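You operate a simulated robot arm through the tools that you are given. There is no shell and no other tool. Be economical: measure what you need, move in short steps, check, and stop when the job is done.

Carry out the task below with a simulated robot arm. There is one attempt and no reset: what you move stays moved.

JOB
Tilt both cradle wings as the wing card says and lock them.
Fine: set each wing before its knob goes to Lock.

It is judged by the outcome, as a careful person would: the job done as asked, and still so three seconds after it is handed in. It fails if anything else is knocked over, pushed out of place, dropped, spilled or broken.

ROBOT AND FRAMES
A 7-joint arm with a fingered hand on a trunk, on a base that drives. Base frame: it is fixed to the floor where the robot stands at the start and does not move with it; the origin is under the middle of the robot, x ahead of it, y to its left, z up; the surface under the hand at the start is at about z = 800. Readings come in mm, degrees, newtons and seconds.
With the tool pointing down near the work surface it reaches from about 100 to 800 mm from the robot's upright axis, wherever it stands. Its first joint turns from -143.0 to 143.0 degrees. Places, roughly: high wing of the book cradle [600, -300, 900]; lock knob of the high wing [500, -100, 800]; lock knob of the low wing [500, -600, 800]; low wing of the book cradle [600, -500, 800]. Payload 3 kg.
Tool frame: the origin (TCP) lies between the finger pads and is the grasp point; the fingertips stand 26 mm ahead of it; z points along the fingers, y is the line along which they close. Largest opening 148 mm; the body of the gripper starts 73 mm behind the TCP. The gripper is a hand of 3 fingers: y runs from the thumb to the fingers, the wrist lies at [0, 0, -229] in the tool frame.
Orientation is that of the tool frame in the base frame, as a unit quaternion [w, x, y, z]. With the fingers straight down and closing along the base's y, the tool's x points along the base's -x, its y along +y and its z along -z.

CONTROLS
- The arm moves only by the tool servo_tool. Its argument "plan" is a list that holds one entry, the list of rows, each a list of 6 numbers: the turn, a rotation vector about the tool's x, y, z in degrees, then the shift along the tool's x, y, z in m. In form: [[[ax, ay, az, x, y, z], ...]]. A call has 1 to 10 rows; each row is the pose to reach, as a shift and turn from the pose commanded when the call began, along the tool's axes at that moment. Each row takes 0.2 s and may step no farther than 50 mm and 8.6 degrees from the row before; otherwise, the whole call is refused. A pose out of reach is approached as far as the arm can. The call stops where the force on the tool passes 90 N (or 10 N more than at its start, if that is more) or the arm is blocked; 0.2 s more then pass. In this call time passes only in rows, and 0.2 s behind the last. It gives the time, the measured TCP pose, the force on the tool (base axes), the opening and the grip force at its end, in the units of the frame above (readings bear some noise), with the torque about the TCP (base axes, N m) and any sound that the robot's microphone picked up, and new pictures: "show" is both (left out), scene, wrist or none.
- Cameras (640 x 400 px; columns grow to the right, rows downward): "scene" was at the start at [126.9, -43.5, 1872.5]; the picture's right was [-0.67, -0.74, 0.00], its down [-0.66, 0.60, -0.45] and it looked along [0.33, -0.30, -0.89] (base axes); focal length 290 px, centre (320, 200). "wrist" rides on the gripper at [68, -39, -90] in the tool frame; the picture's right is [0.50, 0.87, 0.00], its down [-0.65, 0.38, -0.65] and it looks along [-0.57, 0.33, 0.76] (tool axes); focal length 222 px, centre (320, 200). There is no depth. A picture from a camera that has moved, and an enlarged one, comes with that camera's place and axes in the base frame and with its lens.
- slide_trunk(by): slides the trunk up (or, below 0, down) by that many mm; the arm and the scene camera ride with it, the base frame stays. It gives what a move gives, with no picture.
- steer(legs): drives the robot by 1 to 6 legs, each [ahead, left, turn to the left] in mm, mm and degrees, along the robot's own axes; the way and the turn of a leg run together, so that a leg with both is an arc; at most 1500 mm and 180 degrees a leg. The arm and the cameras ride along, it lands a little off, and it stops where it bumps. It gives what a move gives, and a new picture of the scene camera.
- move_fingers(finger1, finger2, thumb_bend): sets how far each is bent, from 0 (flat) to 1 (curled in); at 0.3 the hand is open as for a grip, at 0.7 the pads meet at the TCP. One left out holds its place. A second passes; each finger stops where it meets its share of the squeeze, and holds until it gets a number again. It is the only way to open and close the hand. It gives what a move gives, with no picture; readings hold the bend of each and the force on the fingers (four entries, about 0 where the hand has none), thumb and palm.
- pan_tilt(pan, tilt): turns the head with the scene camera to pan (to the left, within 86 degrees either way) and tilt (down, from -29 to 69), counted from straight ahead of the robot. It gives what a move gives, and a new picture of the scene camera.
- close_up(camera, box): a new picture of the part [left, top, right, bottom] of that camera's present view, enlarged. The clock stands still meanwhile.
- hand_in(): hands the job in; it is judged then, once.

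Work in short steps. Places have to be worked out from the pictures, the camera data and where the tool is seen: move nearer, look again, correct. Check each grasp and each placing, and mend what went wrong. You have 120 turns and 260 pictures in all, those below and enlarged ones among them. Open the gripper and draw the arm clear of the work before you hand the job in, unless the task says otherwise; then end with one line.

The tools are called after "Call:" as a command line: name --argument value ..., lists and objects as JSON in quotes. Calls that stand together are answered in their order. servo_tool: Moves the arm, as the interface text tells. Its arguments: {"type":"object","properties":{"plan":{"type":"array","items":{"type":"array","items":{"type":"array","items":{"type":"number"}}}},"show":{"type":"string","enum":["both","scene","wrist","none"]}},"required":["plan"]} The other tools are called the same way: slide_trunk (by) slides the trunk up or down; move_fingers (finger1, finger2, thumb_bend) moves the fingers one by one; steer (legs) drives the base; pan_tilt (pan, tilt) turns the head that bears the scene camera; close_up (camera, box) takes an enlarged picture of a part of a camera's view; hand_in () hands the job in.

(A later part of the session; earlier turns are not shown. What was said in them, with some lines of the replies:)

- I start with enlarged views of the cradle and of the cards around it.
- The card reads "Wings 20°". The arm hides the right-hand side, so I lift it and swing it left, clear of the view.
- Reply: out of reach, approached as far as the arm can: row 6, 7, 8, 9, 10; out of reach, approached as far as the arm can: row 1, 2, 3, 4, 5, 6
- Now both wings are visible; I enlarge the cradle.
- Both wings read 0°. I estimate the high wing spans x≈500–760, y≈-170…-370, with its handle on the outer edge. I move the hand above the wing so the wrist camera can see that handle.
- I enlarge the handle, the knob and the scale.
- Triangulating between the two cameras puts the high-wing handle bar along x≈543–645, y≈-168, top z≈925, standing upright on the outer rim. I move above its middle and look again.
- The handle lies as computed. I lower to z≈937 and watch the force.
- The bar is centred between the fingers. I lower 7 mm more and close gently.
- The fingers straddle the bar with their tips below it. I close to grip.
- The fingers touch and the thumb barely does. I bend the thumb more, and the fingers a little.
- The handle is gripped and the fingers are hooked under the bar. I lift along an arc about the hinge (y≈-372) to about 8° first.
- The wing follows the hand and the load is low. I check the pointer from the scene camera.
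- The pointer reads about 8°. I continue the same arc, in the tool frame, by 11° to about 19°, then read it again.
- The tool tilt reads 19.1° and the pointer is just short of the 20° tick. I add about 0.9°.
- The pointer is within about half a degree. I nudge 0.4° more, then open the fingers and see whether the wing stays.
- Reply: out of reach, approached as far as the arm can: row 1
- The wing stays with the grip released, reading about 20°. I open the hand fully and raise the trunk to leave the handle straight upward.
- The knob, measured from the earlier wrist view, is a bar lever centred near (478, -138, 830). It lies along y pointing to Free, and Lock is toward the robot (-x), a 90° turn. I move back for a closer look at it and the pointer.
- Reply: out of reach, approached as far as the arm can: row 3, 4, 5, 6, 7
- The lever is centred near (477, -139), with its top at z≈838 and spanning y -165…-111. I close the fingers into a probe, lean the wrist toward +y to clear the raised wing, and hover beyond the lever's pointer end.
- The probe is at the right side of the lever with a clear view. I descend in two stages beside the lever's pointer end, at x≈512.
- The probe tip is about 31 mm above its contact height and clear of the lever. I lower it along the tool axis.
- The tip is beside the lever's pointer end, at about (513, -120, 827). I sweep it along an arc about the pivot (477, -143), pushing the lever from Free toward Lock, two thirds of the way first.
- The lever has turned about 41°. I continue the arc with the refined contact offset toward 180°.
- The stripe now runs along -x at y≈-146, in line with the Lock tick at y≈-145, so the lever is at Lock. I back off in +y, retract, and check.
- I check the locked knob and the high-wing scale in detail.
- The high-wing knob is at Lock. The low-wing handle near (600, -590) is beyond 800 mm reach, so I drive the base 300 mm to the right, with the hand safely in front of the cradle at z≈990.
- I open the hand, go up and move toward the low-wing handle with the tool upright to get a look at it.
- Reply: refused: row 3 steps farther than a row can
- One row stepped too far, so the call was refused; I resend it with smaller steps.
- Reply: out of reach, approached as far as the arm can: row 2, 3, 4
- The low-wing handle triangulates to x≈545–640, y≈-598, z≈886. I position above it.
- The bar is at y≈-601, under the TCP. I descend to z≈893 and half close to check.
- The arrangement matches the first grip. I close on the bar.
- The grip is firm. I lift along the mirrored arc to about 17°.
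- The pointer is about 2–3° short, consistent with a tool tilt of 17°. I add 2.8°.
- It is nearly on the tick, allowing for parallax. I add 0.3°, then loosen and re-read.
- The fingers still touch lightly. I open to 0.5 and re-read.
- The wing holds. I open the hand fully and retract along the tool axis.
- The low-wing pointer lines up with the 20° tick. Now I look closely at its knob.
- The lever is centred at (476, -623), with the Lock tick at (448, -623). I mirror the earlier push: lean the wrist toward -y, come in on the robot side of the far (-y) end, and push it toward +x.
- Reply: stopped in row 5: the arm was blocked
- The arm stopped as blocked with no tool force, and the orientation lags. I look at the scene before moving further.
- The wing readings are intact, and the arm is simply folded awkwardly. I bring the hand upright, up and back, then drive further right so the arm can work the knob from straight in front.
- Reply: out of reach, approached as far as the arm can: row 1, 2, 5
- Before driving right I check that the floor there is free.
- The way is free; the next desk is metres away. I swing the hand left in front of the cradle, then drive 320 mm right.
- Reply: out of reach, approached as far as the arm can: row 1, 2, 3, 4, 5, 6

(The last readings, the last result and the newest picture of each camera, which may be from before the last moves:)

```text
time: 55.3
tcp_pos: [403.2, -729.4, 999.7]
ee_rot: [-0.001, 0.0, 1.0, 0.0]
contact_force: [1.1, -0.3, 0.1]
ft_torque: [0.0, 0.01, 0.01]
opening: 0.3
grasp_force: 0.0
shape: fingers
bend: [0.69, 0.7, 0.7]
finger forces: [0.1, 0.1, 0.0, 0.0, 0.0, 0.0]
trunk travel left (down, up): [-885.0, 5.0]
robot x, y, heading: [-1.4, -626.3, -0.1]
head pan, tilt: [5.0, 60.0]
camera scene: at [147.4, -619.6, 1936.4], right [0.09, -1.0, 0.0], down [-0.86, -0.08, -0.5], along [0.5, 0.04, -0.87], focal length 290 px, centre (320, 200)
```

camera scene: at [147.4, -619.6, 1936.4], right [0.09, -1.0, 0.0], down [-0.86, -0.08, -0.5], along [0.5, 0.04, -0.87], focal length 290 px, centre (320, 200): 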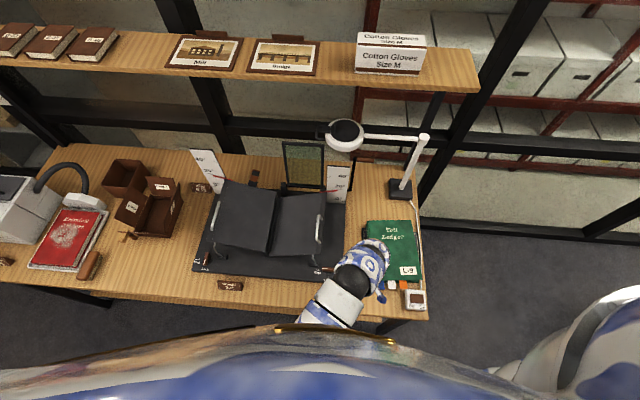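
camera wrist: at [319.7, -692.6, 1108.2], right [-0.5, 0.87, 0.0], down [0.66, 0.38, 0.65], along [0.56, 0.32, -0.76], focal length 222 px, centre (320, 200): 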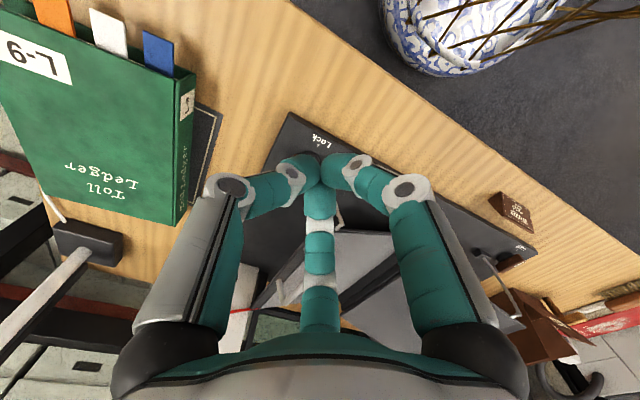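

Now both knobs and scales are in view. I lean the wrist back toward the robot and hover in front of the low-wing lever's far end.

Call:
servo_tool --plan '[[[0, -6.25, 0, 0.002, 0.022, 0.019], [0, -12.5, 0, 0.004, 0.044, 0.038], [0, -18.75, 0, 0.006, 0.066, 0.057], [0, -25, 0, 0.008, 0.087, 0.077]]]' --show "wrist"

```text
time: 56.5
tcp_pos: [523.7, -554.8, 1024.0]
ee_rot: [0.307, 0.03, 0.948, 0.074]
contact_force: [-1.2, 0.4, -0.3]
ft_torque: [0.01, -0.01, -0.02]
opening: 0.0
grasp_force: 0.0
shape: fingers
bend: [0.69, 0.7, 0.7]
finger forces: [0.1, 0.1, 0.0, 0.0, 0.0, 0.0]
trunk travel left (down, up): [-885.0, 5.0]
robot x, y, heading: [0.8, -625.2, -0.0]
head pan, tilt: [5.0, 60.0]
stopped in row 4: the arm was blocked; the commanded pose is now the measured one
camera wrist: at [415.3, -598.4, 1051.7], right [-0.39, 0.91, -0.15], down [0.15, 0.23, 0.96], along [0.91, 0.36, -0.23], focal length 222 px, centre (320, 200)
```

wrist: 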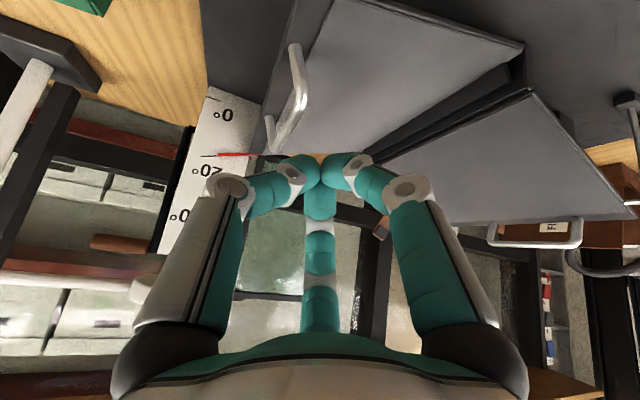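

The wrist target was too close to the body, so the arm drifted off, though it touched nothing. The near-level view from here shows the low pointer on the 20° tick. I drive back 180 mm to give the arm room, then straighten the hand.

Call:
steer --legs '[[-180, 0, 0]]'

Call:
close_up --camera "scene" --box '[160, 100, 440, 300]'

```text
time: 58.0
tcp_pos: [342.1, -556.7, 1026.8]
ee_rot: [0.309, 0.029, 0.948, 0.073]
contact_force: [-0.2, 0.0, 0.4]
ft_torque: [0.02, -0.01, -0.02]
opening: 0.3
grasp_force: 0.1
shape: fingers
bend: [0.69, 0.7, 0.7]
finger forces: [0.1, 0.0, 0.0, 0.0, 0.0, 0.0]
trunk travel left (down, up): [-885.0, 5.0]
robot x, y, heading: [-180.8, -623.6, 0.2]
head pan, tilt: [5.0, 60.0]
camera scene: at [-35.3, -619.8, 1936.5], right [0.09, -1.0, 0.0], down [-0.86, -0.08, -0.5], along [0.5, 0.04, -0.87], focal length 290 px, centre (320, 200)
```

scene: 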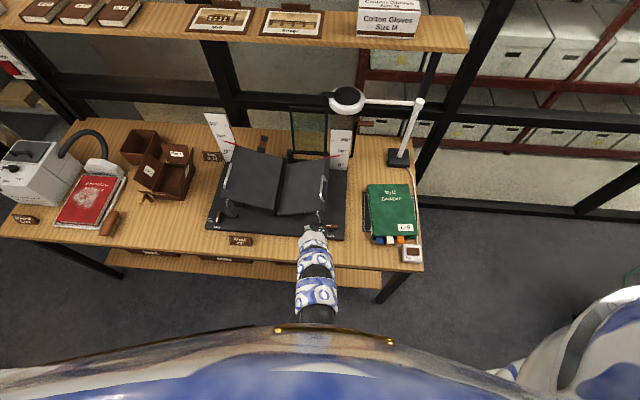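

```text
2.00 times, centred on (300, 200) of scene
camera zoom: at [-35.3, -619.8, 1936.5], right [0.09, -1.0, 0.0], down [-0.86, -0.08, -0.5], along [0.5, 0.04, -0.87], focal length 580 px, centre (360, 200)
```

zoom: 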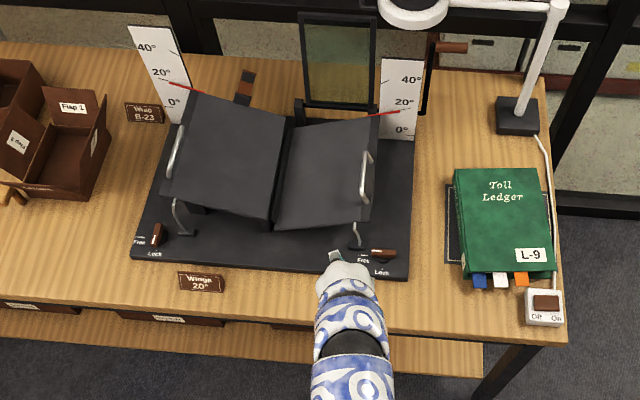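

With the view clear and room enough, I set the lean to 25° and hover over the start point in front of the low-wing lever's outer end.

Call:
servo_tool --plan '[[[3.7, 5.5, -2.5, 0, -0.035, 0.015], [7.5, 11.1, -5.1, 0.003, -0.07, 0.03], [7.5, 11.1, -5.1, 0.006, -0.1, 0.06], [7.5, 11.1, -5.1, 0.009, -0.1007, 0.104]]]' --show "both"

```text
time: 59.0
tcp_pos: [394.4, -643.8, 922.4]
ee_rot: [0.214, 0.0, 0.977, -0.001]
contact_force: [0.0, -0.8, 0.0]
ft_torque: [0.0, 0.01, -0.01]
opening: 0.0
grasp_force: 0.0
shape: fingers
bend: [0.69, 0.7, 0.7]
finger forces: [0.0, 0.0, 0.0, 0.0, 0.0, 0.0]
trunk travel left (down, up): [-885.0, 5.0]
robot x, y, heading: [-183.0, -627.7, 0.4]
head pan, tilt: [5.0, 60.0]
camera scene: at [-31.8, -619.3, 1936.3], right [0.09, -1.0, 0.0], down [-0.86, -0.08, -0.5], along [0.5, 0.04, -0.87], focal length 290 px, centre (320, 200)
camera wrist: at [295.7, -682.2, 976.3], right [-0.45, 0.87, -0.21], down [0.32, 0.38, 0.87], along [0.83, 0.33, -0.45], focal length 222 px, centre (320, 200)
```

scene: 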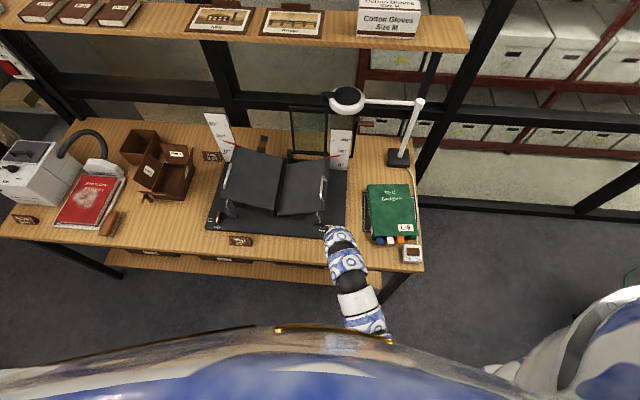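
wrist: 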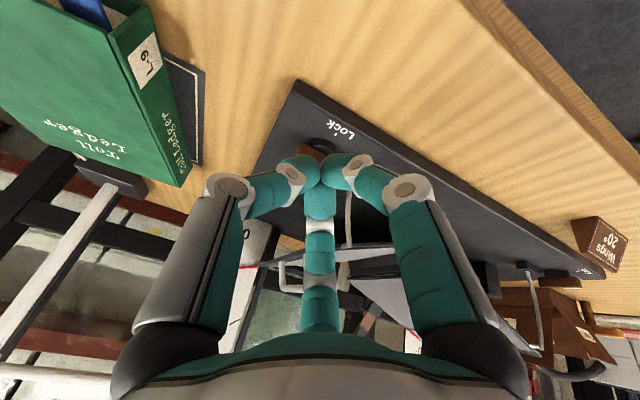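

The pose is accurate. I lower along the tool axis to contact height.

Call:
servo_tool --plan '[[[0, 0, 0, 0, 0, 0.03], [0, 0, 0, 0, 0, 0.06], [0, 0, 0, 0, 0, 0.08]]]' --show "wrist"

Call:
close_up --camera "wrist" --box '[230, 60, 410, 200]'

Call:
close_up --camera "scene" --box '[280, 190, 380, 270]'

```text
time: 59.8
tcp_pos: [428.7, -642.4, 849.1]
ee_rot: [0.215, 0.0, 0.977, -0.002]
contact_force: [0.3, -1.0, 0.7]
ft_torque: [-0.01, 0.02, 0.0]
opening: 0.0
grasp_force: 0.0
shape: fingers
bend: [0.69, 0.7, 0.7]
finger forces: [0.0, 0.1, 0.0, 0.0, 0.0, 0.0]
trunk travel left (down, up): [-885.0, 5.0]
robot x, y, heading: [-178.9, -623.8, -0.1]
head pan, tilt: [5.0, 60.0]
camera wrist: at [329.8, -682.3, 904.2], right [-0.45, 0.87, -0.21], down [0.32, 0.38, 0.87], along [0.83, 0.33, -0.45], focal length 222 px, centre (320, 200)
```

wrist: 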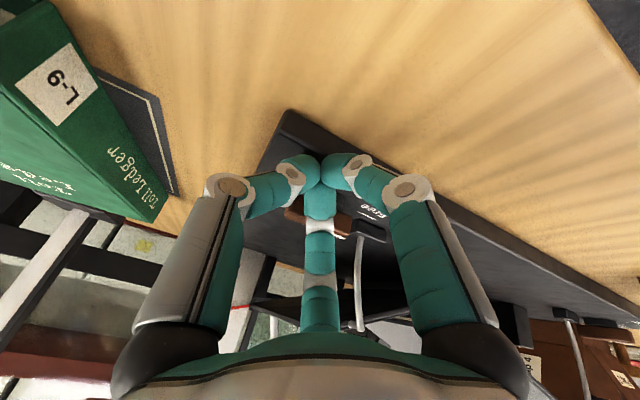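

```text
2.86 times, centred on (320, 130) of wrist
camera zoom: at [329.8, -682.3, 904.2], right [-0.45, 0.87, -0.21], down [0.32, 0.38, 0.87], along [0.83, 0.33, -0.45], focal length 635 px, centre (320, 400)
```

zoom: 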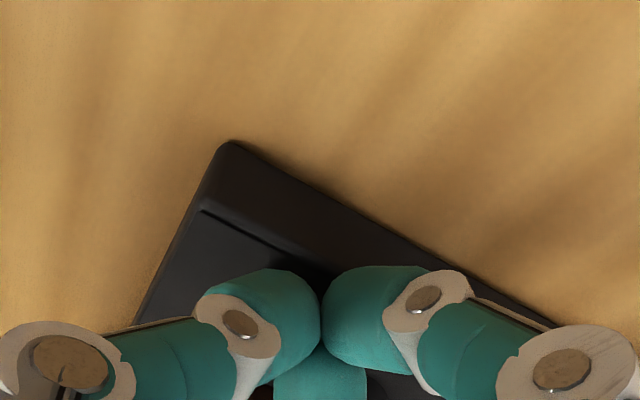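

```text
5.00 times, centred on (330, 230) of scene
camera zoom: at [-32.4, -619.7, 1936.3], right [0.09, -1.0, 0.0], down [-0.86, -0.08, -0.5], along [0.5, 0.04, -0.87], focal length 1450 px, centre (270, 50)
```

zoom: 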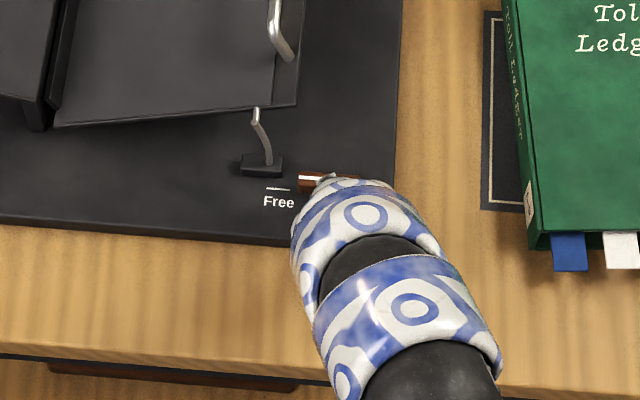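

The tip sits at about (440, -642, 826) on the robot side of the lever's outer end. I push along the mirrored arc partway.

Call:
servo_tool --plan '[[[0, 0, 0, -0.0109, -0.0026, 0.005], [0, 0, 0, -0.0181, -0.0046, 0.0084], [0, 0, 0, -0.0235, -0.0068, 0.011], [0, 0, 0, -0.0281, -0.0086, 0.013], [0, 0, 0, -0.0362, -0.0086, 0.0168]]]' --show "wrist"

Call:
close_up --camera "scene" --box '[300, 200, 380, 264]'

```text
time: 61.0
tcp_pos: [469.1, -652.2, 848.8]
ee_rot: [0.216, 0.0, 0.976, -0.002]
contact_force: [-0.7, -1.3, -0.3]
ft_torque: [-0.01, -0.01, -0.01]
opening: 0.4
grasp_force: 0.1
shape: fingers
bend: [0.69, 0.7, 0.7]
finger forces: [0.0, 0.0, 0.0, 0.1, 0.1, 0.0]
trunk travel left (down, up): [-885.0, 5.0]
robot x, y, heading: [-177.9, -621.9, 0.4]
head pan, tilt: [5.0, 60.0]
camera wrist: at [370.2, -690.6, 904.1], right [-0.45, 0.87, -0.21], down [0.32, 0.38, 0.87], along [0.83, 0.33, -0.45], focal length 222 px, centre (320, 200)
```

wrist: 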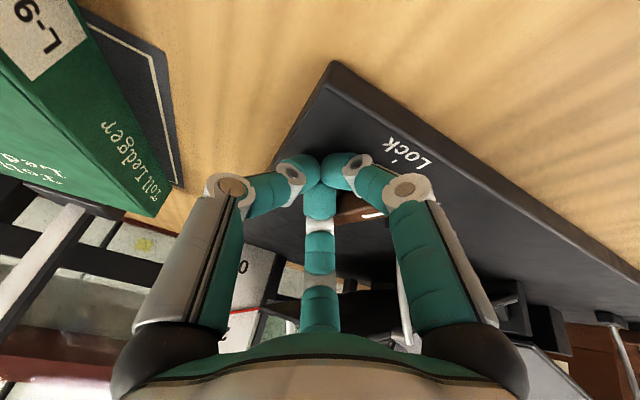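

```text
6.25 times, centred on (340, 232) of scene
camera zoom: at [-32.9, -619.7, 1936.3], right [0.09, -1.0, 0.0], down [-0.86, -0.08, -0.5], along [0.5, 0.04, -0.87], focal length 1812 px, centre (195, 0)
```

zoom: 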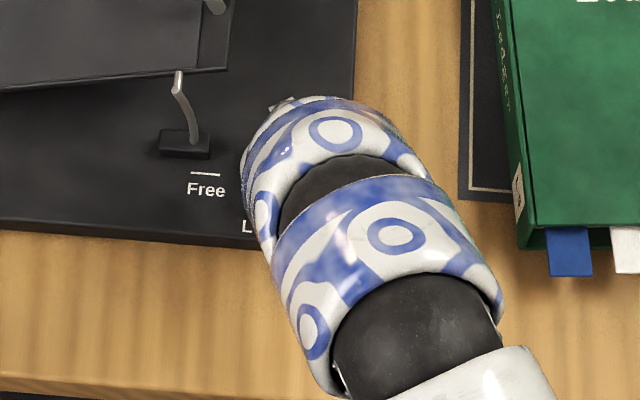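

I check how far the lever has turned.

Call:
close_up --camera "wrist" --box '[280, 130, 440, 260]'

```text
3.08 times, centred on (360, 195) of wrist
camera zoom: at [370.2, -690.6, 904.1], right [-0.45, 0.87, -0.21], down [0.32, 0.38, 0.87], along [0.83, 0.33, -0.45], focal length 684 px, centre (197, 215)
```

zoom: 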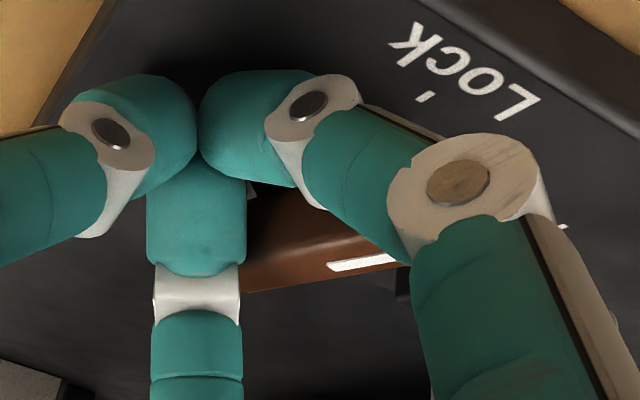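

I continue the arc to its end position.

Call:
servo_tool --plan '[[[0, 0, 0, -0.0054, 0.001, 0.0025], [0, 0, 0, -0.0118, 0.005, 0.0055], [0, 0, 0, -0.0163, 0.01, 0.0076]]]' --show "wrist"

Call:
close_up --camera "wrist" --box '[280, 110, 440, 240]'

```text
time: 61.8
tcp_pos: [486.2, -643.6, 848.9]
ee_rot: [0.217, 0.001, 0.976, -0.002]
contact_force: [-6.6, -14.9, 9.3]
ft_torque: [-0.05, 0.24, 0.34]
opening: 0.0
grasp_force: 11.2
shape: fingers
bend: [0.71, 0.7, 0.69]
finger forces: [20.0, 2.1, 0.1, 0.1, 0.1, 0.0]
trunk travel left (down, up): [-885.0, 5.0]
robot x, y, heading: [-179.9, -622.0, 0.0]
head pan, tilt: [5.0, 60.0]
camera wrist: at [387.0, -683.0, 904.9], right [-0.45, 0.87, -0.21], down [0.32, 0.38, 0.87], along [0.83, 0.32, -0.45], focal length 222 px, centre (320, 200)
```

wrist: 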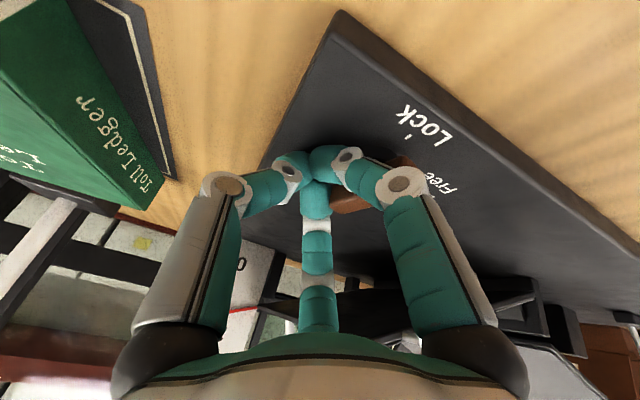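

```text
3.08 times, centred on (360, 175) of wrist
camera zoom: at [387.0, -683.0, 904.9], right [-0.45, 0.87, -0.21], down [0.32, 0.38, 0.87], along [0.83, 0.32, -0.45], focal length 684 px, centre (197, 277)
```

zoom: 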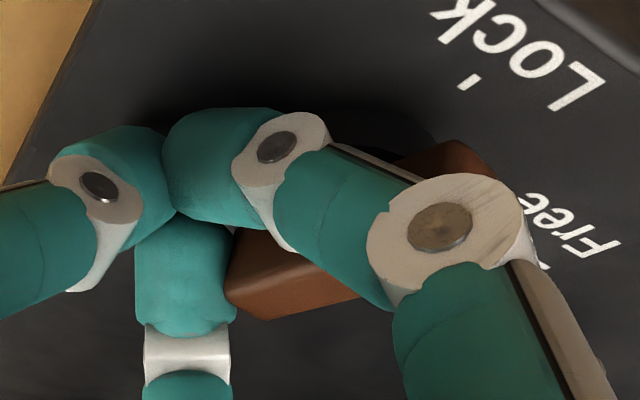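

The lever has turned and the contact force rose to about 15 N. I back off to -y and up to inspect.

Call:
servo_tool --plan '[[[0, 0, 0, 0.003, -0.012, -0.002], [0, 0, 0, 0.005, -0.015, -0.04], [0, 0, 0, 0.005, -0.015, -0.08], [0, 0, 0, 0.005, -0.05, -0.12]]]' --show "wrist"

Call:
close_up --camera "wrist" --box '[270, 50, 430, 180]'

Call:
close_up --camera "scene" --box '[290, 190, 370, 254]'

```text
refused: row 4 steps farther than a row can; nothing moved
```

```text
3.08 times, centred on (350, 115) of wrist
camera zoom: at [387.0, -683.0, 904.9], right [-0.45, 0.87, -0.21], down [0.32, 0.38, 0.87], along [0.83, 0.32, -0.45], focal length 684 px, centre (228, 462)
```

zoom: 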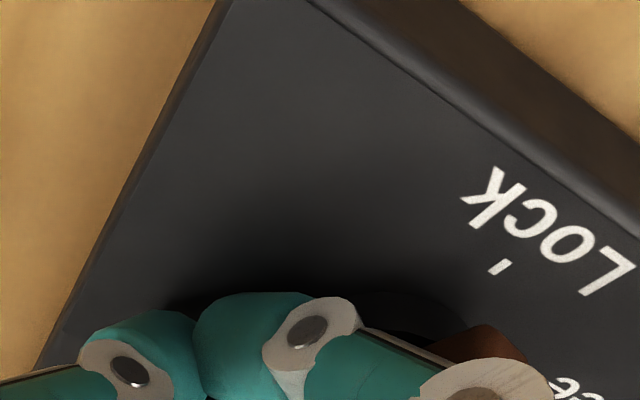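

```text
6.25 times, centred on (330, 222) of scene
camera zoom: at [-35.1, -621.5, 1936.7], right [0.09, -1.0, 0.0], down [-0.86, -0.08, -0.5], along [0.5, 0.04, -0.87], focal length 1812 px, centre (258, 62)
```

zoom: 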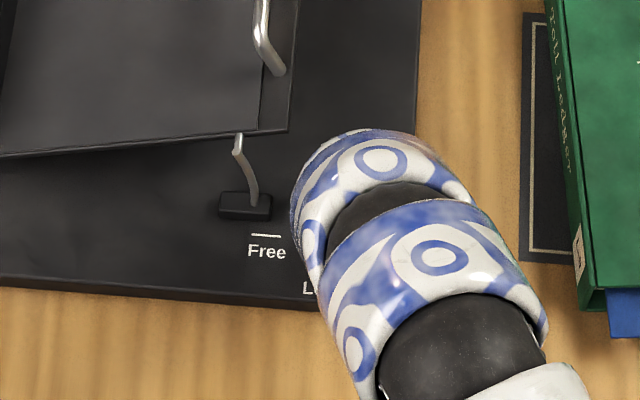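

One step was too long; I resend with smaller steps.

Call:
servo_tool --plan '[[[0, 0, 0, 0.003, -0.012, -0.002], [0, 0, 0, 0.005, -0.015, -0.04], [0, 0, 0, 0.005, -0.015, -0.08], [0, 0, 0, 0.005, -0.04, -0.11]]]' --show "wrist"

Call:
close_up --camera "wrist" --box '[290, 50, 450, 180]'

Call:
close_up --camera "scene" --box '[290, 190, 370, 254]'

```text
time: 62.8
tcp_pos: [436.8, -682.3, 947.0]
ee_rot: [0.214, 0.0, 0.977, -0.001]
contact_force: [-0.5, 0.6, 0.2]
ft_torque: [-0.04, 0.02, -0.02]
opening: 0.0
grasp_force: 0.0
shape: fingers
bend: [0.7, 0.7, 0.7]
finger forces: [0.0, 0.1, 0.0, 0.1, 0.0, 0.0]
trunk travel left (down, up): [-885.0, 5.0]
robot x, y, heading: [-179.8, -619.4, 0.3]
head pan, tilt: [5.0, 60.0]
camera wrist: at [337.1, -721.5, 1001.9], right [-0.45, 0.87, -0.21], down [0.32, 0.38, 0.87], along [0.83, 0.33, -0.45], focal length 222 px, centre (320, 200)
```

wrist: 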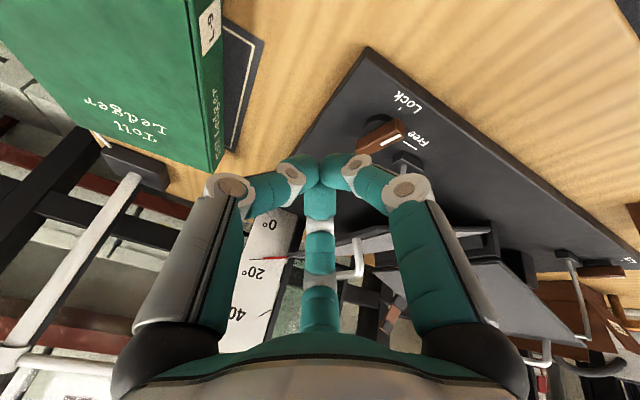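

```text
3.08 times, centred on (370, 115) of wrist
camera zoom: at [337.1, -721.5, 1001.9], right [-0.45, 0.87, -0.21], down [0.32, 0.38, 0.87], along [0.83, 0.33, -0.45], focal length 684 px, centre (166, 462)
```

zoom: 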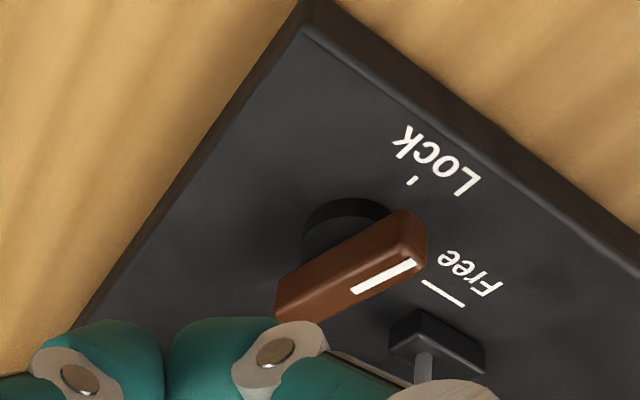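

```text
6.25 times, centred on (330, 222) of scene
camera zoom: at [-34.0, -620.8, 1936.4], right [0.09, -1.0, 0.0], down [-0.86, -0.08, -0.5], along [0.5, 0.04, -0.87], focal length 1812 px, centre (258, 62)
```

zoom: 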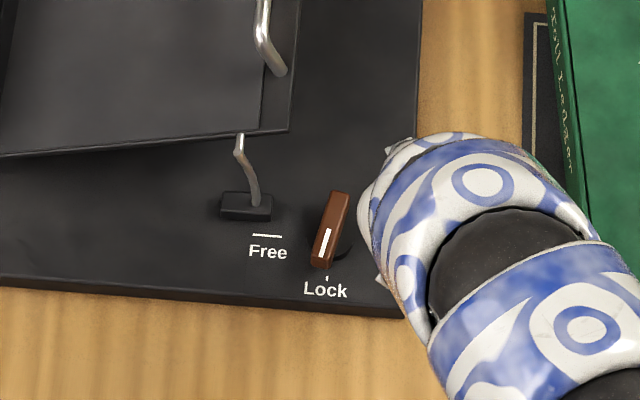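

The lever is at about 165°, 15° short of Lock, because the rear finger jammed against the lever. I finish by pushing the pointer end toward -y with the thumb side, so I go over to its +y side.

Call:
servo_tool --plan '[[[0, 0, 0, 0, 0.045, 0], [0, 0, 0, 0, 0.09, 0], [0, 0, 0, 0.0067, 0.097, 0.0167], [0, 0, 0, 0.018, 0.097, 0.0412]]]' --show "wrist"

Call:
close_up --camera "scene" --box '[290, 190, 370, 254]'

```text
time: 63.8
tcp_pos: [436.9, -584.9, 901.5]
ee_rot: [0.215, 0.0, 0.977, -0.002]
contact_force: [-0.5, 0.2, 0.5]
ft_torque: [-0.01, 0.0, 0.03]
opening: 0.0
grasp_force: 0.0
shape: fingers
bend: [0.7, 0.7, 0.7]
finger forces: [0.0, 0.0, 0.0, 0.0, 0.1, 0.0]
trunk travel left (down, up): [-885.0, 5.0]
robot x, y, heading: [-179.9, -625.4, 0.1]
head pan, tilt: [5.0, 60.0]
camera wrist: at [337.7, -623.4, 956.6], right [-0.45, 0.87, -0.21], down [0.32, 0.38, 0.87], along [0.83, 0.33, -0.45], focal length 222 px, centre (320, 200)
```

wrist: 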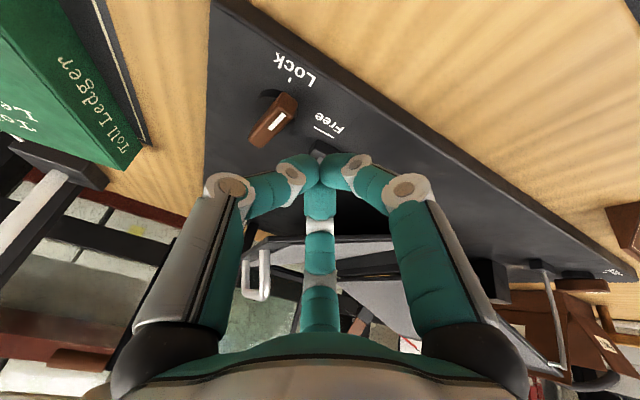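

```text
6.25 times, centred on (330, 222) of scene
camera zoom: at [-33.0, -619.5, 1936.4], right [0.09, -1.0, 0.0], down [-0.86, -0.08, -0.5], along [0.5, 0.04, -0.87], focal length 1812 px, centre (258, 62)
```

zoom: 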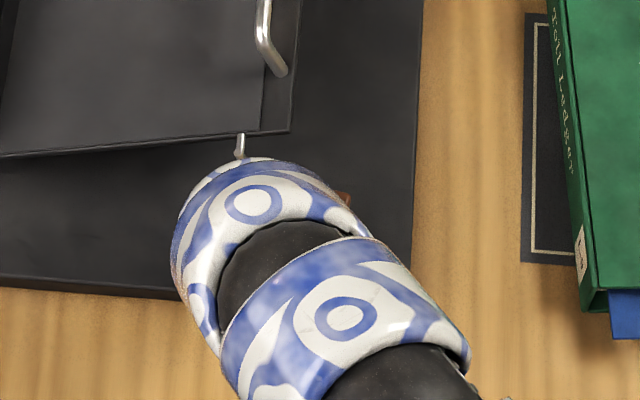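

The lever and the bracket rod are clear. I descend beside the pointer end, 7 mm further out.

Call:
servo_tool --plan '[[[0, 0, 0, 0.008, 0.007, 0.018], [0, 0, 0, 0.0214, 0.007, 0.0462]]]' --show "wrist"

Call:
close_up --camera "wrist" --box '[240, 80, 420, 220]'

```text
time: 64.4
tcp_pos: [434.6, -578.5, 850.9]
ee_rot: [0.215, 0.0, 0.977, 0.0]
contact_force: [0.3, -0.6, 0.5]
ft_torque: [0.01, -0.02, -0.02]
opening: 0.0
grasp_force: 0.1
shape: fingers
bend: [0.7, 0.7, 0.7]
finger forces: [0.0, 0.0, 0.0, 0.0, 0.0, 0.0]
trunk travel left (down, up): [-885.0, 5.0]
robot x, y, heading: [-181.8, -622.1, 0.2]
head pan, tilt: [5.0, 60.0]
camera wrist: at [336.8, -617.0, 905.6], right [-0.45, 0.87, -0.21], down [0.32, 0.38, 0.87], along [0.83, 0.33, -0.45], focal length 222 px, centre (320, 200)
```

wrist: 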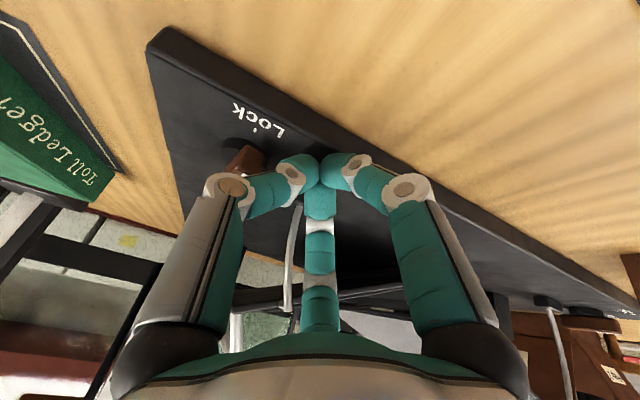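

```text
2.86 times, centred on (330, 150) of wrist
camera zoom: at [336.8, -617.0, 905.6], right [-0.45, 0.87, -0.21], down [0.32, 0.38, 0.87], along [0.83, 0.33, -0.45], focal length 635 px, centre (291, 343)
```

zoom: 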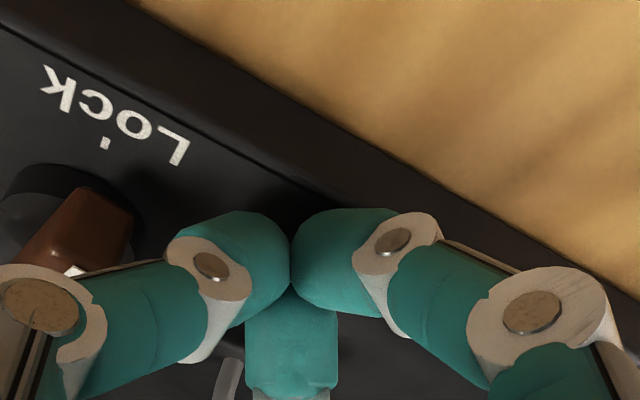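

No contact yet. I push toward -y in small steps.

Call:
servo_tool --plan '[[[0, 0, 0, 0, -0.006, 0], [0, 0, 0, 0, -0.012, 0], [0, 0, 0, 0, -0.017, 0]]]' --show "none"

Call:
close_up --camera "wrist" --box '[220, 80, 400, 220]'

```text
time: 65.2
tcp_pos: [436.3, -594.9, 851.0]
ee_rot: [0.216, -0.001, 0.976, -0.002]
contact_force: [0.1, 0.3, -0.6]
ft_torque: [0.01, -0.01, 0.0]
opening: 0.0
grasp_force: 0.1
shape: fingers
bend: [0.7, 0.7, 0.7]
finger forces: [0.0, 0.1, 0.1, 0.0, 0.0, 0.0]
trunk travel left (down, up): [-885.0, 5.0]
robot x, y, heading: [-179.1, -623.6, 0.1]
head pan, tilt: [5.0, 60.0]
```

```text
2.86 times, centred on (310, 150) of wrist
camera zoom: at [337.2, -634.0, 906.0], right [-0.45, 0.87, -0.21], down [0.32, 0.38, 0.87], along [0.83, 0.33, -0.45], focal length 635 px, centre (349, 343)
```

zoom: 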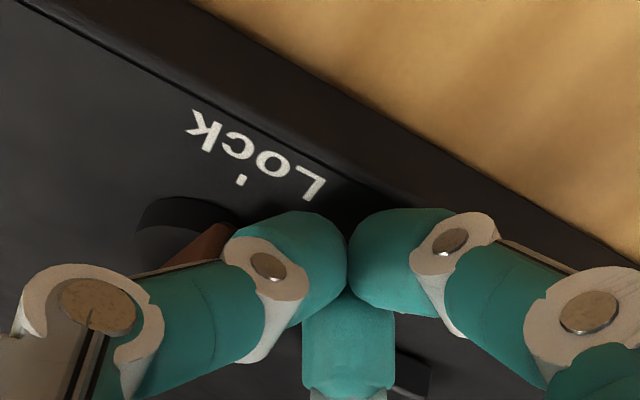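

Still barely touching; I push 9 mm more.

Call:
servo_tool --plan '[[[0, 0, 0, 0, -0.004, 0], [0, 0, 0, 0, -0.007, 0], [0, 0, 0, 0, -0.0095, 0]]]' --show "none"

Call:
close_up --camera "wrist" --box '[220, 80, 400, 220]'

```text
time: 66.0
tcp_pos: [435.3, -603.9, 851.0]
ee_rot: [0.214, 0.001, 0.977, -0.001]
contact_force: [-11.7, 3.1, -3.2]
ft_torque: [0.09, 0.24, -0.11]
opening: 0.1
grasp_force: 6.9
shape: fingers
bend: [0.7, 0.69, 0.71]
finger forces: [0.1, 0.1, 0.1, 0.1, 13.9, 0.1]
trunk travel left (down, up): [-885.0, 5.0]
robot x, y, heading: [-177.9, -622.3, 0.1]
head pan, tilt: [5.0, 60.0]
```

```text
2.86 times, centred on (310, 150) of wrist
camera zoom: at [336.0, -642.5, 905.5], right [-0.45, 0.87, -0.21], down [0.32, 0.38, 0.87], along [0.83, 0.33, -0.45], focal length 635 px, centre (349, 343)
```

zoom: 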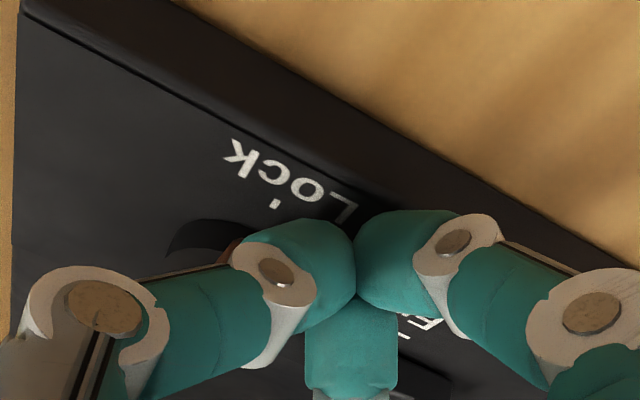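

The thumb caught the lever's end face. I back off, shift 9 mm toward +x so the thumb bears on the lever's side, and check the clearance to the rod.

Call:
servo_tool --plan '[[[0, 0, 0, 0, 0.007, 0], [0, 0, 0, 0, 0.015, 0], [0, 0, 0, -0.0082, 0.017, 0.0038]]]' --show "wrist"

Call:
close_up --camera "wrist" --box '[200, 100, 420, 270]'

Call:
close_up --camera "scene" --box '[290, 190, 370, 254]'

```text
time: 66.8
tcp_pos: [445.7, -585.0, 851.3]
ee_rot: [0.215, 0.0, 0.977, -0.001]
contact_force: [-4.5, 3.0, -1.1]
ft_torque: [0.06, 0.02, -0.05]
opening: 0.1
grasp_force: 3.3
shape: fingers
bend: [0.69, 0.69, 0.7]
finger forces: [0.0, 0.1, 0.0, 0.1, 6.8, 0.1]
trunk travel left (down, up): [-885.0, 5.0]
robot x, y, heading: [-178.8, -625.1, -0.1]
head pan, tilt: [5.0, 60.0]
camera wrist: at [346.9, -624.6, 905.8], right [-0.45, 0.87, -0.21], down [0.32, 0.38, 0.87], along [0.83, 0.33, -0.45], focal length 222 px, centre (320, 200)
```

wrist: 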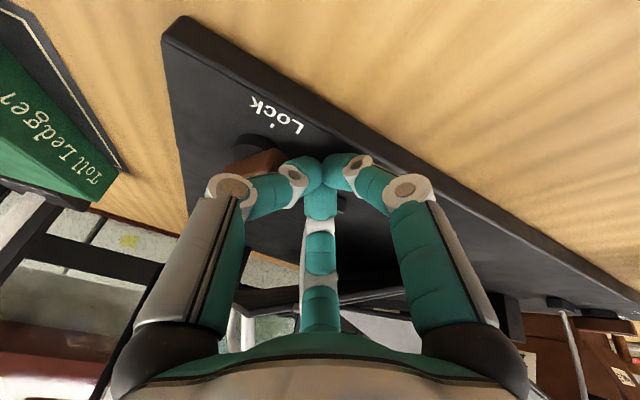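

```text
2.35 times, centred on (310, 185) of wrist
camera zoom: at [346.9, -624.6, 905.8], right [-0.45, 0.87, -0.21], down [0.32, 0.38, 0.87], along [0.83, 0.33, -0.45], focal length 523 px, centre (344, 235)
```

zoom: 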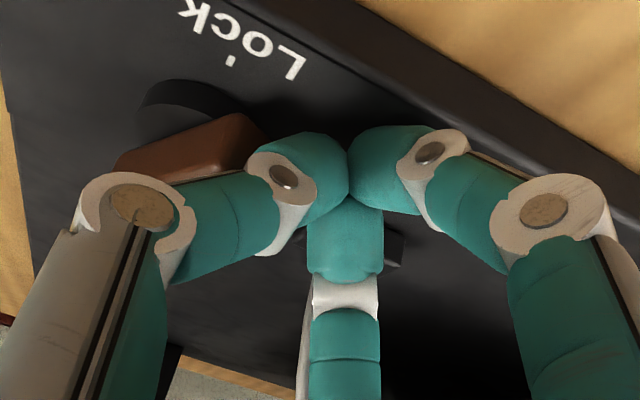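

```text
6.25 times, centred on (330, 222) of scene
camera zoom: at [-33.3, -619.0, 1936.4], right [0.09, -1.0, 0.0], down [-0.86, -0.08, -0.5], along [0.5, 0.04, -0.87], focal length 1812 px, centre (258, 62)
```

zoom: 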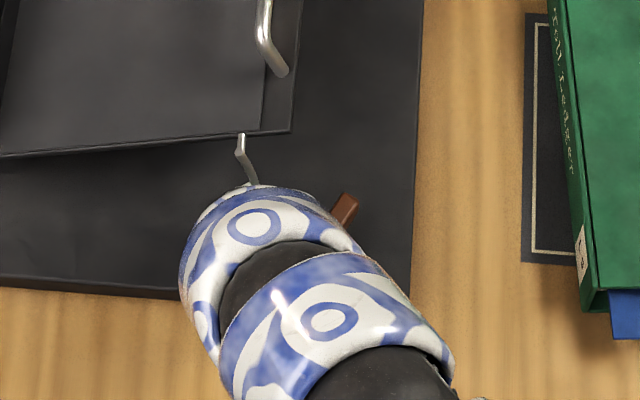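

The thumb ended up on the wrong side of the lever and dragged it back a little. I lift straight up, then re-approach the lever's tail end with the wrist leaned toward -y. That keeps the fingers higher on the lever side and away from the wing.

Call:
servo_tool --plan '[[[0, 0, 0, -0.0168, 0, -0.0362], [0, 0, 0, -0.0336, 0, -0.0725], [-5, 4.9, 1.1, -0.042, -0.03, -0.0906], [-9.9, 9.8, 2.2, -0.0462, -0.065, -0.0997], [-14.9, 14.7, 3.2, -0.0553, -0.095, -0.0955], [-19.8, 19.6, 4.3, -0.0758, -0.115, -0.0804], [-24.8, 24.5, 5.4, -0.094, -0.115, -0.0555]]]' --show "wrist"

Call:
close_up --camera "scene" --box '[270, 130, 390, 254]'

```text
time: 68.4
tcp_pos: [509.0, -702.0, 939.7]
ee_rot: [-0.001, -0.001, 0.976, 0.217]
contact_force: [-0.2, 0.1, -0.5]
ft_torque: [0.01, -0.03, -0.02]
opening: 0.0
grasp_force: 0.0
shape: fingers
bend: [0.69, 0.69, 0.7]
finger forces: [0.0, 0.0, 0.1, 0.0, 0.0, 0.0]
trunk travel left (down, up): [-885.0, 5.0]
robot x, y, heading: [-175.8, -623.8, 0.0]
head pan, tilt: [5.0, 60.0]
camera wrist: at [442.4, -775.8, 1007.1], right [-0.5, 0.78, 0.37], down [0.66, 0.07, 0.75], along [0.56, 0.62, -0.55], focal length 222 px, centre (320, 200)
```

wrist: 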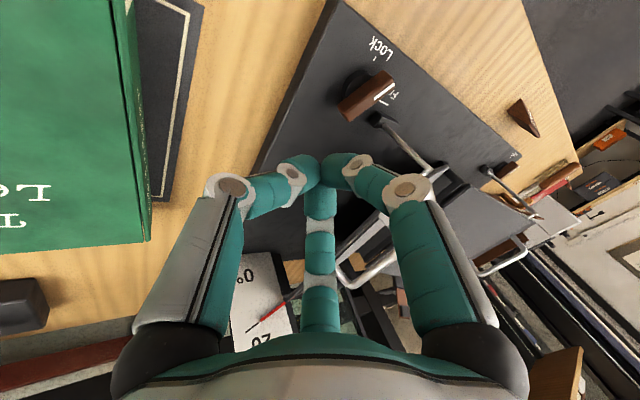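

```text
3.23 times, centred on (330, 192) of scene
camera zoom: at [-31.4, -619.9, 1936.2], right [0.09, -1.0, 0.0], down [-0.86, -0.08, -0.5], along [0.5, 0.04, -0.87], focal length 935 px, centre (288, 226)
```

zoom: 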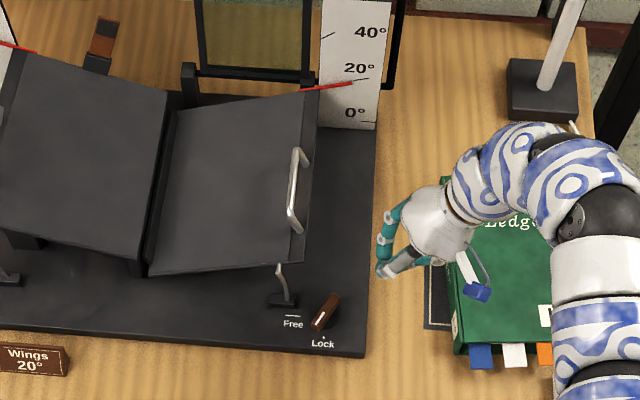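

The lever is at about 150° and the approach side is clear. I reduce the lean slightly, to keep the thumb away from the ledger, and descend beside the lever's tail.

Call:
servo_tool --plan '[[[8, 0, 0, 0.006, 0, 0.015], [8, 0, 0, 0.006, -0.006, 0.05], [8, 0, 0, 0.006, -0.0111, 0.0915]]]' --show "wrist"

Call:
close_up --camera "wrist" --box '[270, 60, 470, 220]'

Call:
close_up --camera "scene" --box '[290, 170, 390, 250]'

```text
time: 69.2
tcp_pos: [501.8, -672.6, 852.4]
ee_rot: [0.0, 0.0, 0.989, 0.148]
contact_force: [0.3, -0.5, -0.1]
ft_torque: [0.0, -0.01, -0.02]
opening: 0.0
grasp_force: 0.1
shape: fingers
bend: [0.69, 0.69, 0.7]
finger forces: [0.0, 0.0, 0.0, 0.0, 0.0, 0.1]
trunk travel left (down, up): [-885.0, 5.0]
robot x, y, heading: [-181.7, -624.6, 0.2]
head pan, tilt: [5.0, 60.0]
camera wrist: at [435.0, -736.1, 928.8], right [-0.5, 0.83, 0.25], down [0.66, 0.17, 0.74], along [0.57, 0.53, -0.63], focal length 222 px, centre (320, 200)
```

wrist: 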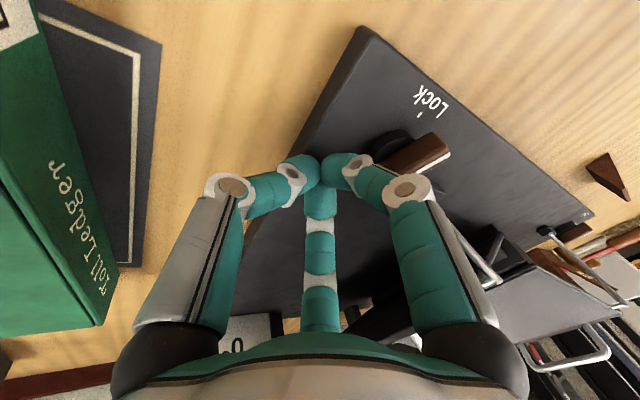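

```text
2.50 times, centred on (370, 140) of wrist
camera zoom: at [435.0, -736.1, 928.8], right [-0.5, 0.83, 0.25], down [0.66, 0.17, 0.74], along [0.57, 0.53, -0.63], focal length 555 px, centre (195, 350)
```

zoom: 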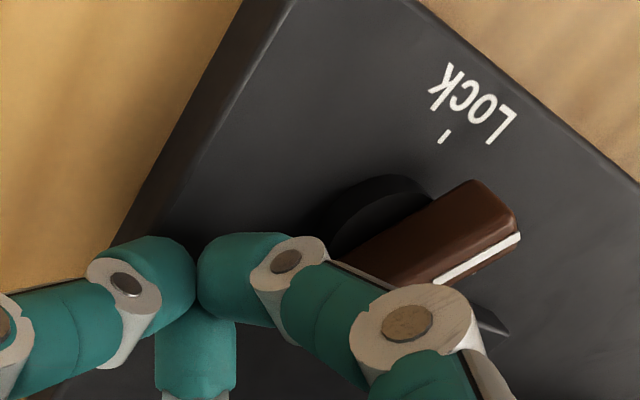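

```text
5.00 times, centred on (340, 210) of scene
camera zoom: at [-32.6, -619.1, 1936.3], right [0.09, -1.0, 0.0], down [-0.86, -0.08, -0.5], along [0.5, 0.04, -0.87], focal length 1450 px, centre (220, 150)
```

zoom: 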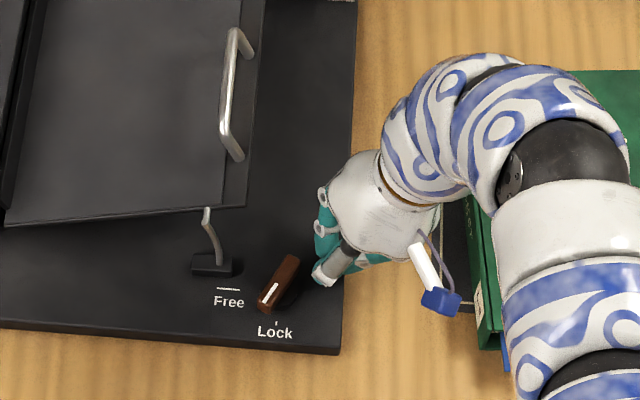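

Now both views show the lever clearly. I push toward +y gradually.

Call:
servo_tool --plan '[[[0, 0, 0, 0, 0.0067, 0.002], [0, 0, 0, 0, 0.0134, 0.0041], [0, 0, 0, 0, 0.0191, 0.0058]]]' --show "none"

Call:
close_up --camera "scene" --box '[310, 200, 370, 248]'

```text
time: 70.0
tcp_pos: [502.1, -652.4, 853.4]
ee_rot: [0.001, -0.001, 0.989, 0.147]
contact_force: [0.8, 0.5, -0.8]
ft_torque: [0.02, 0.0, 0.0]
opening: 0.1
grasp_force: 0.1
shape: fingers
bend: [0.7, 0.69, 0.7]
finger forces: [0.0, 0.0, 0.1, 0.0, 0.1, 0.0]
trunk travel left (down, up): [-885.0, 5.0]
robot x, y, heading: [-181.9, -622.4, -0.1]
head pan, tilt: [5.0, 60.0]
```

```text
8.33 times, centred on (340, 224) of scene
camera zoom: at [-33.1, -619.5, 1936.4], right [0.09, -1.0, 0.0], down [-0.86, -0.08, -0.5], along [0.5, 0.04, -0.87], focal length 2416 px, centre (153, 0)
```

zoom: 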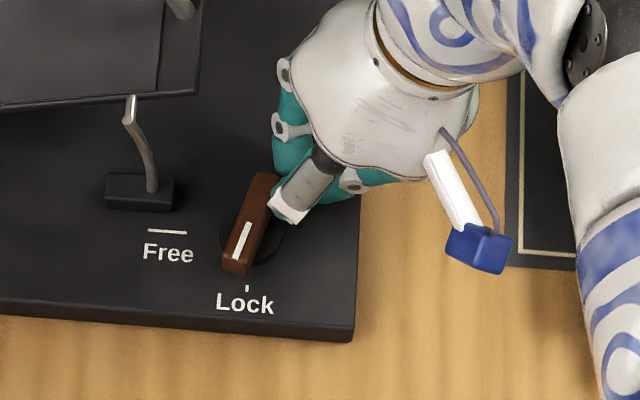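

It is turning. I push another 6 mm and look.

Call:
servo_tool --plan '[[[0, 0, 0, 0, 0.003, 0.001], [0, 0, 0, 0, 0.006, 0.0018]]]' --show "none"

Call:
close_up --camera "scene" --box '[310, 200, 370, 248]'

```text
time: 70.6
tcp_pos: [501.9, -647.9, 853.7]
ee_rot: [0.0, 0.0, 0.989, 0.148]
contact_force: [-0.4, -3.9, 1.5]
ft_torque: [0.01, 0.01, 0.1]
opening: 0.0
grasp_force: 3.2
shape: fingers
bend: [0.7, 0.69, 0.7]
finger forces: [5.6, 0.0, 0.1, 0.0, 0.0, 0.0]
trunk travel left (down, up): [-885.0, 5.0]
robot x, y, heading: [-181.1, -619.7, 0.0]
head pan, tilt: [5.0, 60.0]
```

```text
8.33 times, centred on (340, 224) of scene
camera zoom: at [-33.4, -620.5, 1936.4], right [0.09, -1.0, 0.0], down [-0.86, -0.08, -0.5], along [0.5, 0.04, -0.87], focal length 2416 px, centre (153, 0)
```

zoom: 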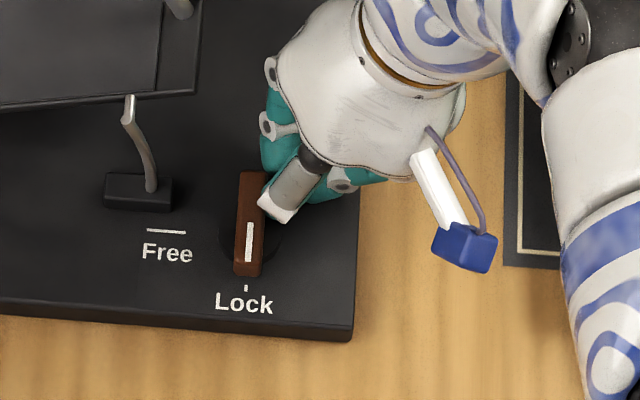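

The stripe now points straight at the Lock tick. I back off to -y, then up and out.

Call:
servo_tool --plan '[[[0, 0, 0, 0, -0.012, -0.004], [0, 0, 0, 0, -0.014, -0.04], [0, 0, 0, 0, -0.014, -0.08], [4, 0, 0, 0.02, -0.014, -0.115], [10, 0, 0, 0.05, 0, -0.14], [16, 0, 0, 0.09, 0.01, -0.15], [16, 0, 0, 0.13, 0.02, -0.16]]]' --show "wrist"

Call:
close_up --camera "scene" --box '[310, 200, 370, 248]'

Call:
close_up --camera "scene" --box '[190, 100, 370, 250]'

```text
time: 72.2
tcp_pos: [370.5, -673.5, 1014.3]
ee_rot: [0.0, -0.001, 1.0, 0.009]
contact_force: [-0.6, 0.6, 1.2]
ft_torque: [0.01, -0.02, -0.02]
opening: 0.0
grasp_force: 0.0
shape: fingers
bend: [0.7, 0.69, 0.7]
finger forces: [0.0, 0.1, 0.0, 0.0, 0.1, 0.1]
trunk travel left (down, up): [-885.0, 5.0]
robot x, y, heading: [-180.7, -626.4, 0.1]
head pan, tilt: [5.0, 60.0]
camera wrist: at [303.9, -715.3, 1104.4], right [-0.5, 0.87, 0.02], down [0.65, 0.37, 0.66], along [0.57, 0.34, -0.75], focal length 222 px, centre (320, 200)
```

wrist: 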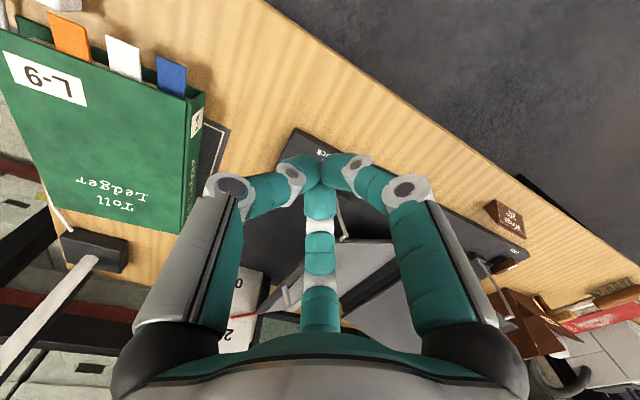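

```text
8.33 times, centred on (340, 224) of scene
camera zoom: at [-34.3, -620.0, 1936.5], right [0.09, -1.0, 0.0], down [-0.86, -0.08, -0.5], along [0.5, 0.04, -0.87], focal length 2416 px, centre (153, 0)
```

zoom: 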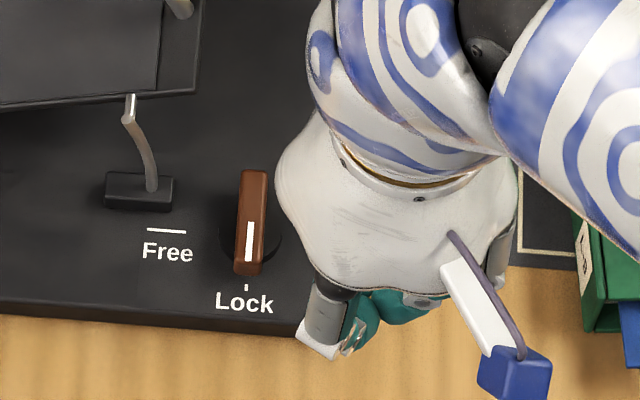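

```text
2.67 times, centred on (280, 175) of scene
camera zoom: at [-34.3, -620.0, 1936.5], right [0.09, -1.0, 0.0], down [-0.86, -0.08, -0.5], along [0.5, 0.04, -0.87], focal length 773 px, centre (427, 267)
```

zoom: 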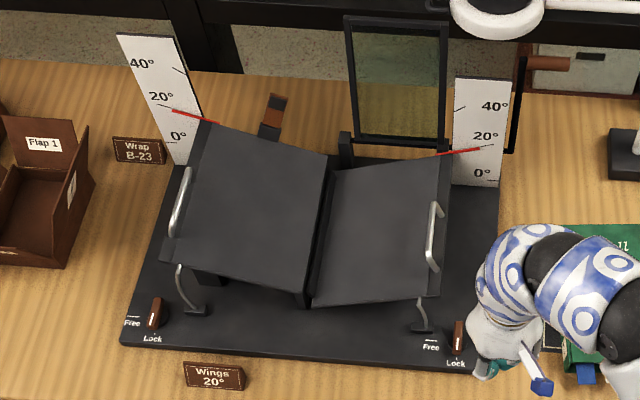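

Both levers are at Lock. I do a final detailed check of the pointers and the left knob.

Call:
close_up --camera "scene" --box '[310, 125, 350, 165]'

Call:
close_up --camera "scene" --box '[200, 110, 250, 165]'

Call:
close_up --camera "scene" --box '[200, 200, 250, 240]'

Call:
move_fingers --finger1 0.3 --finger2 0.3 --thumb_bend 0.3

```text
10.00 times, centred on (330, 145) of scene
camera zoom: at [-34.3, -620.0, 1936.5], right [0.09, -1.0, 0.0], down [-0.86, -0.08, -0.5], along [0.5, 0.04, -0.87], focal length 2899 px, centre (220, 750)
```

zoom: 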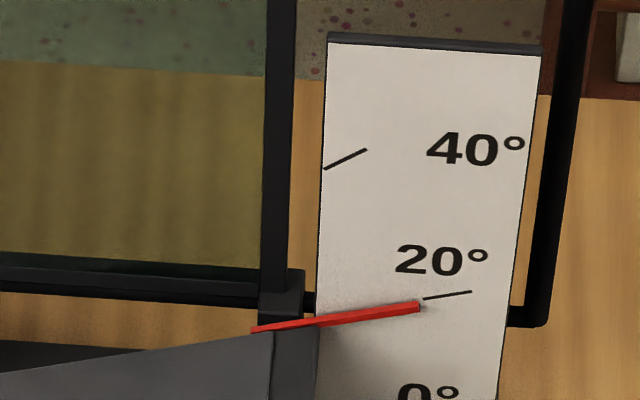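

```text
7.27 times, centred on (225, 138) of scene
camera zoom: at [-34.3, -620.0, 1936.5], right [0.09, -1.0, 0.0], down [-0.86, -0.08, -0.5], along [0.5, 0.04, -0.87], focal length 2109 px, centre (1011, 654)
```

zoom: 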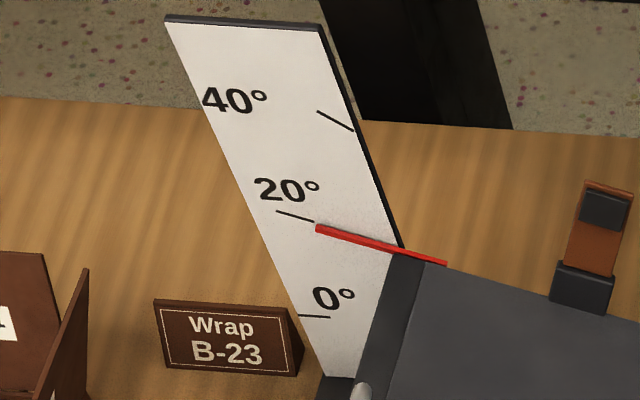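

```text
10.00 times, centred on (225, 220) of scene
camera zoom: at [-34.3, -620.0, 1936.5], right [0.09, -1.0, 0.0], down [-0.86, -0.08, -0.5], along [0.5, 0.04, -0.87], focal length 2899 px, centre (1270, 0)
```

zoom: 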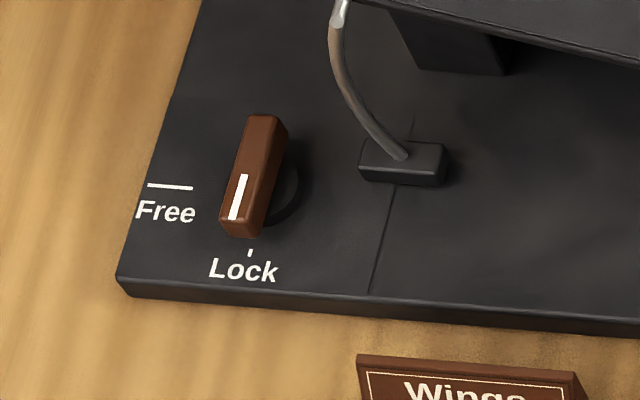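

```text
time: 73.2
tcp_pos: [371.6, -672.6, 1012.4]
ee_rot: [0.0, 0.0, 1.0, 0.009]
contact_force: [0.6, -0.4, 0.2]
ft_torque: [0.0, -0.01, -0.02]
opening: 126.8
grasp_force: 0.0
shape: fingers
bend: [0.3, 0.3, 0.3]
finger forces: [0.0, 0.1, 0.0, 0.0, 0.0, 0.0]
trunk travel left (down, up): [-885.0, 5.0]
robot x, y, heading: [-178.9, -624.8, 0.1]
head pan, tilt: [5.0, 60.0]
```

Both pointers sit on the 20° ticks, allowing for parallax. Both levers are at Lock, and the hand is open and clear of the work. I hand in.

Call:
hand_in

```text
The job is handed in.
```

Both wings are set to 20° as the card says, to within about half a degree by the pointers, and both knobs are turned to Lock. I saw nothing else knocked or moved.
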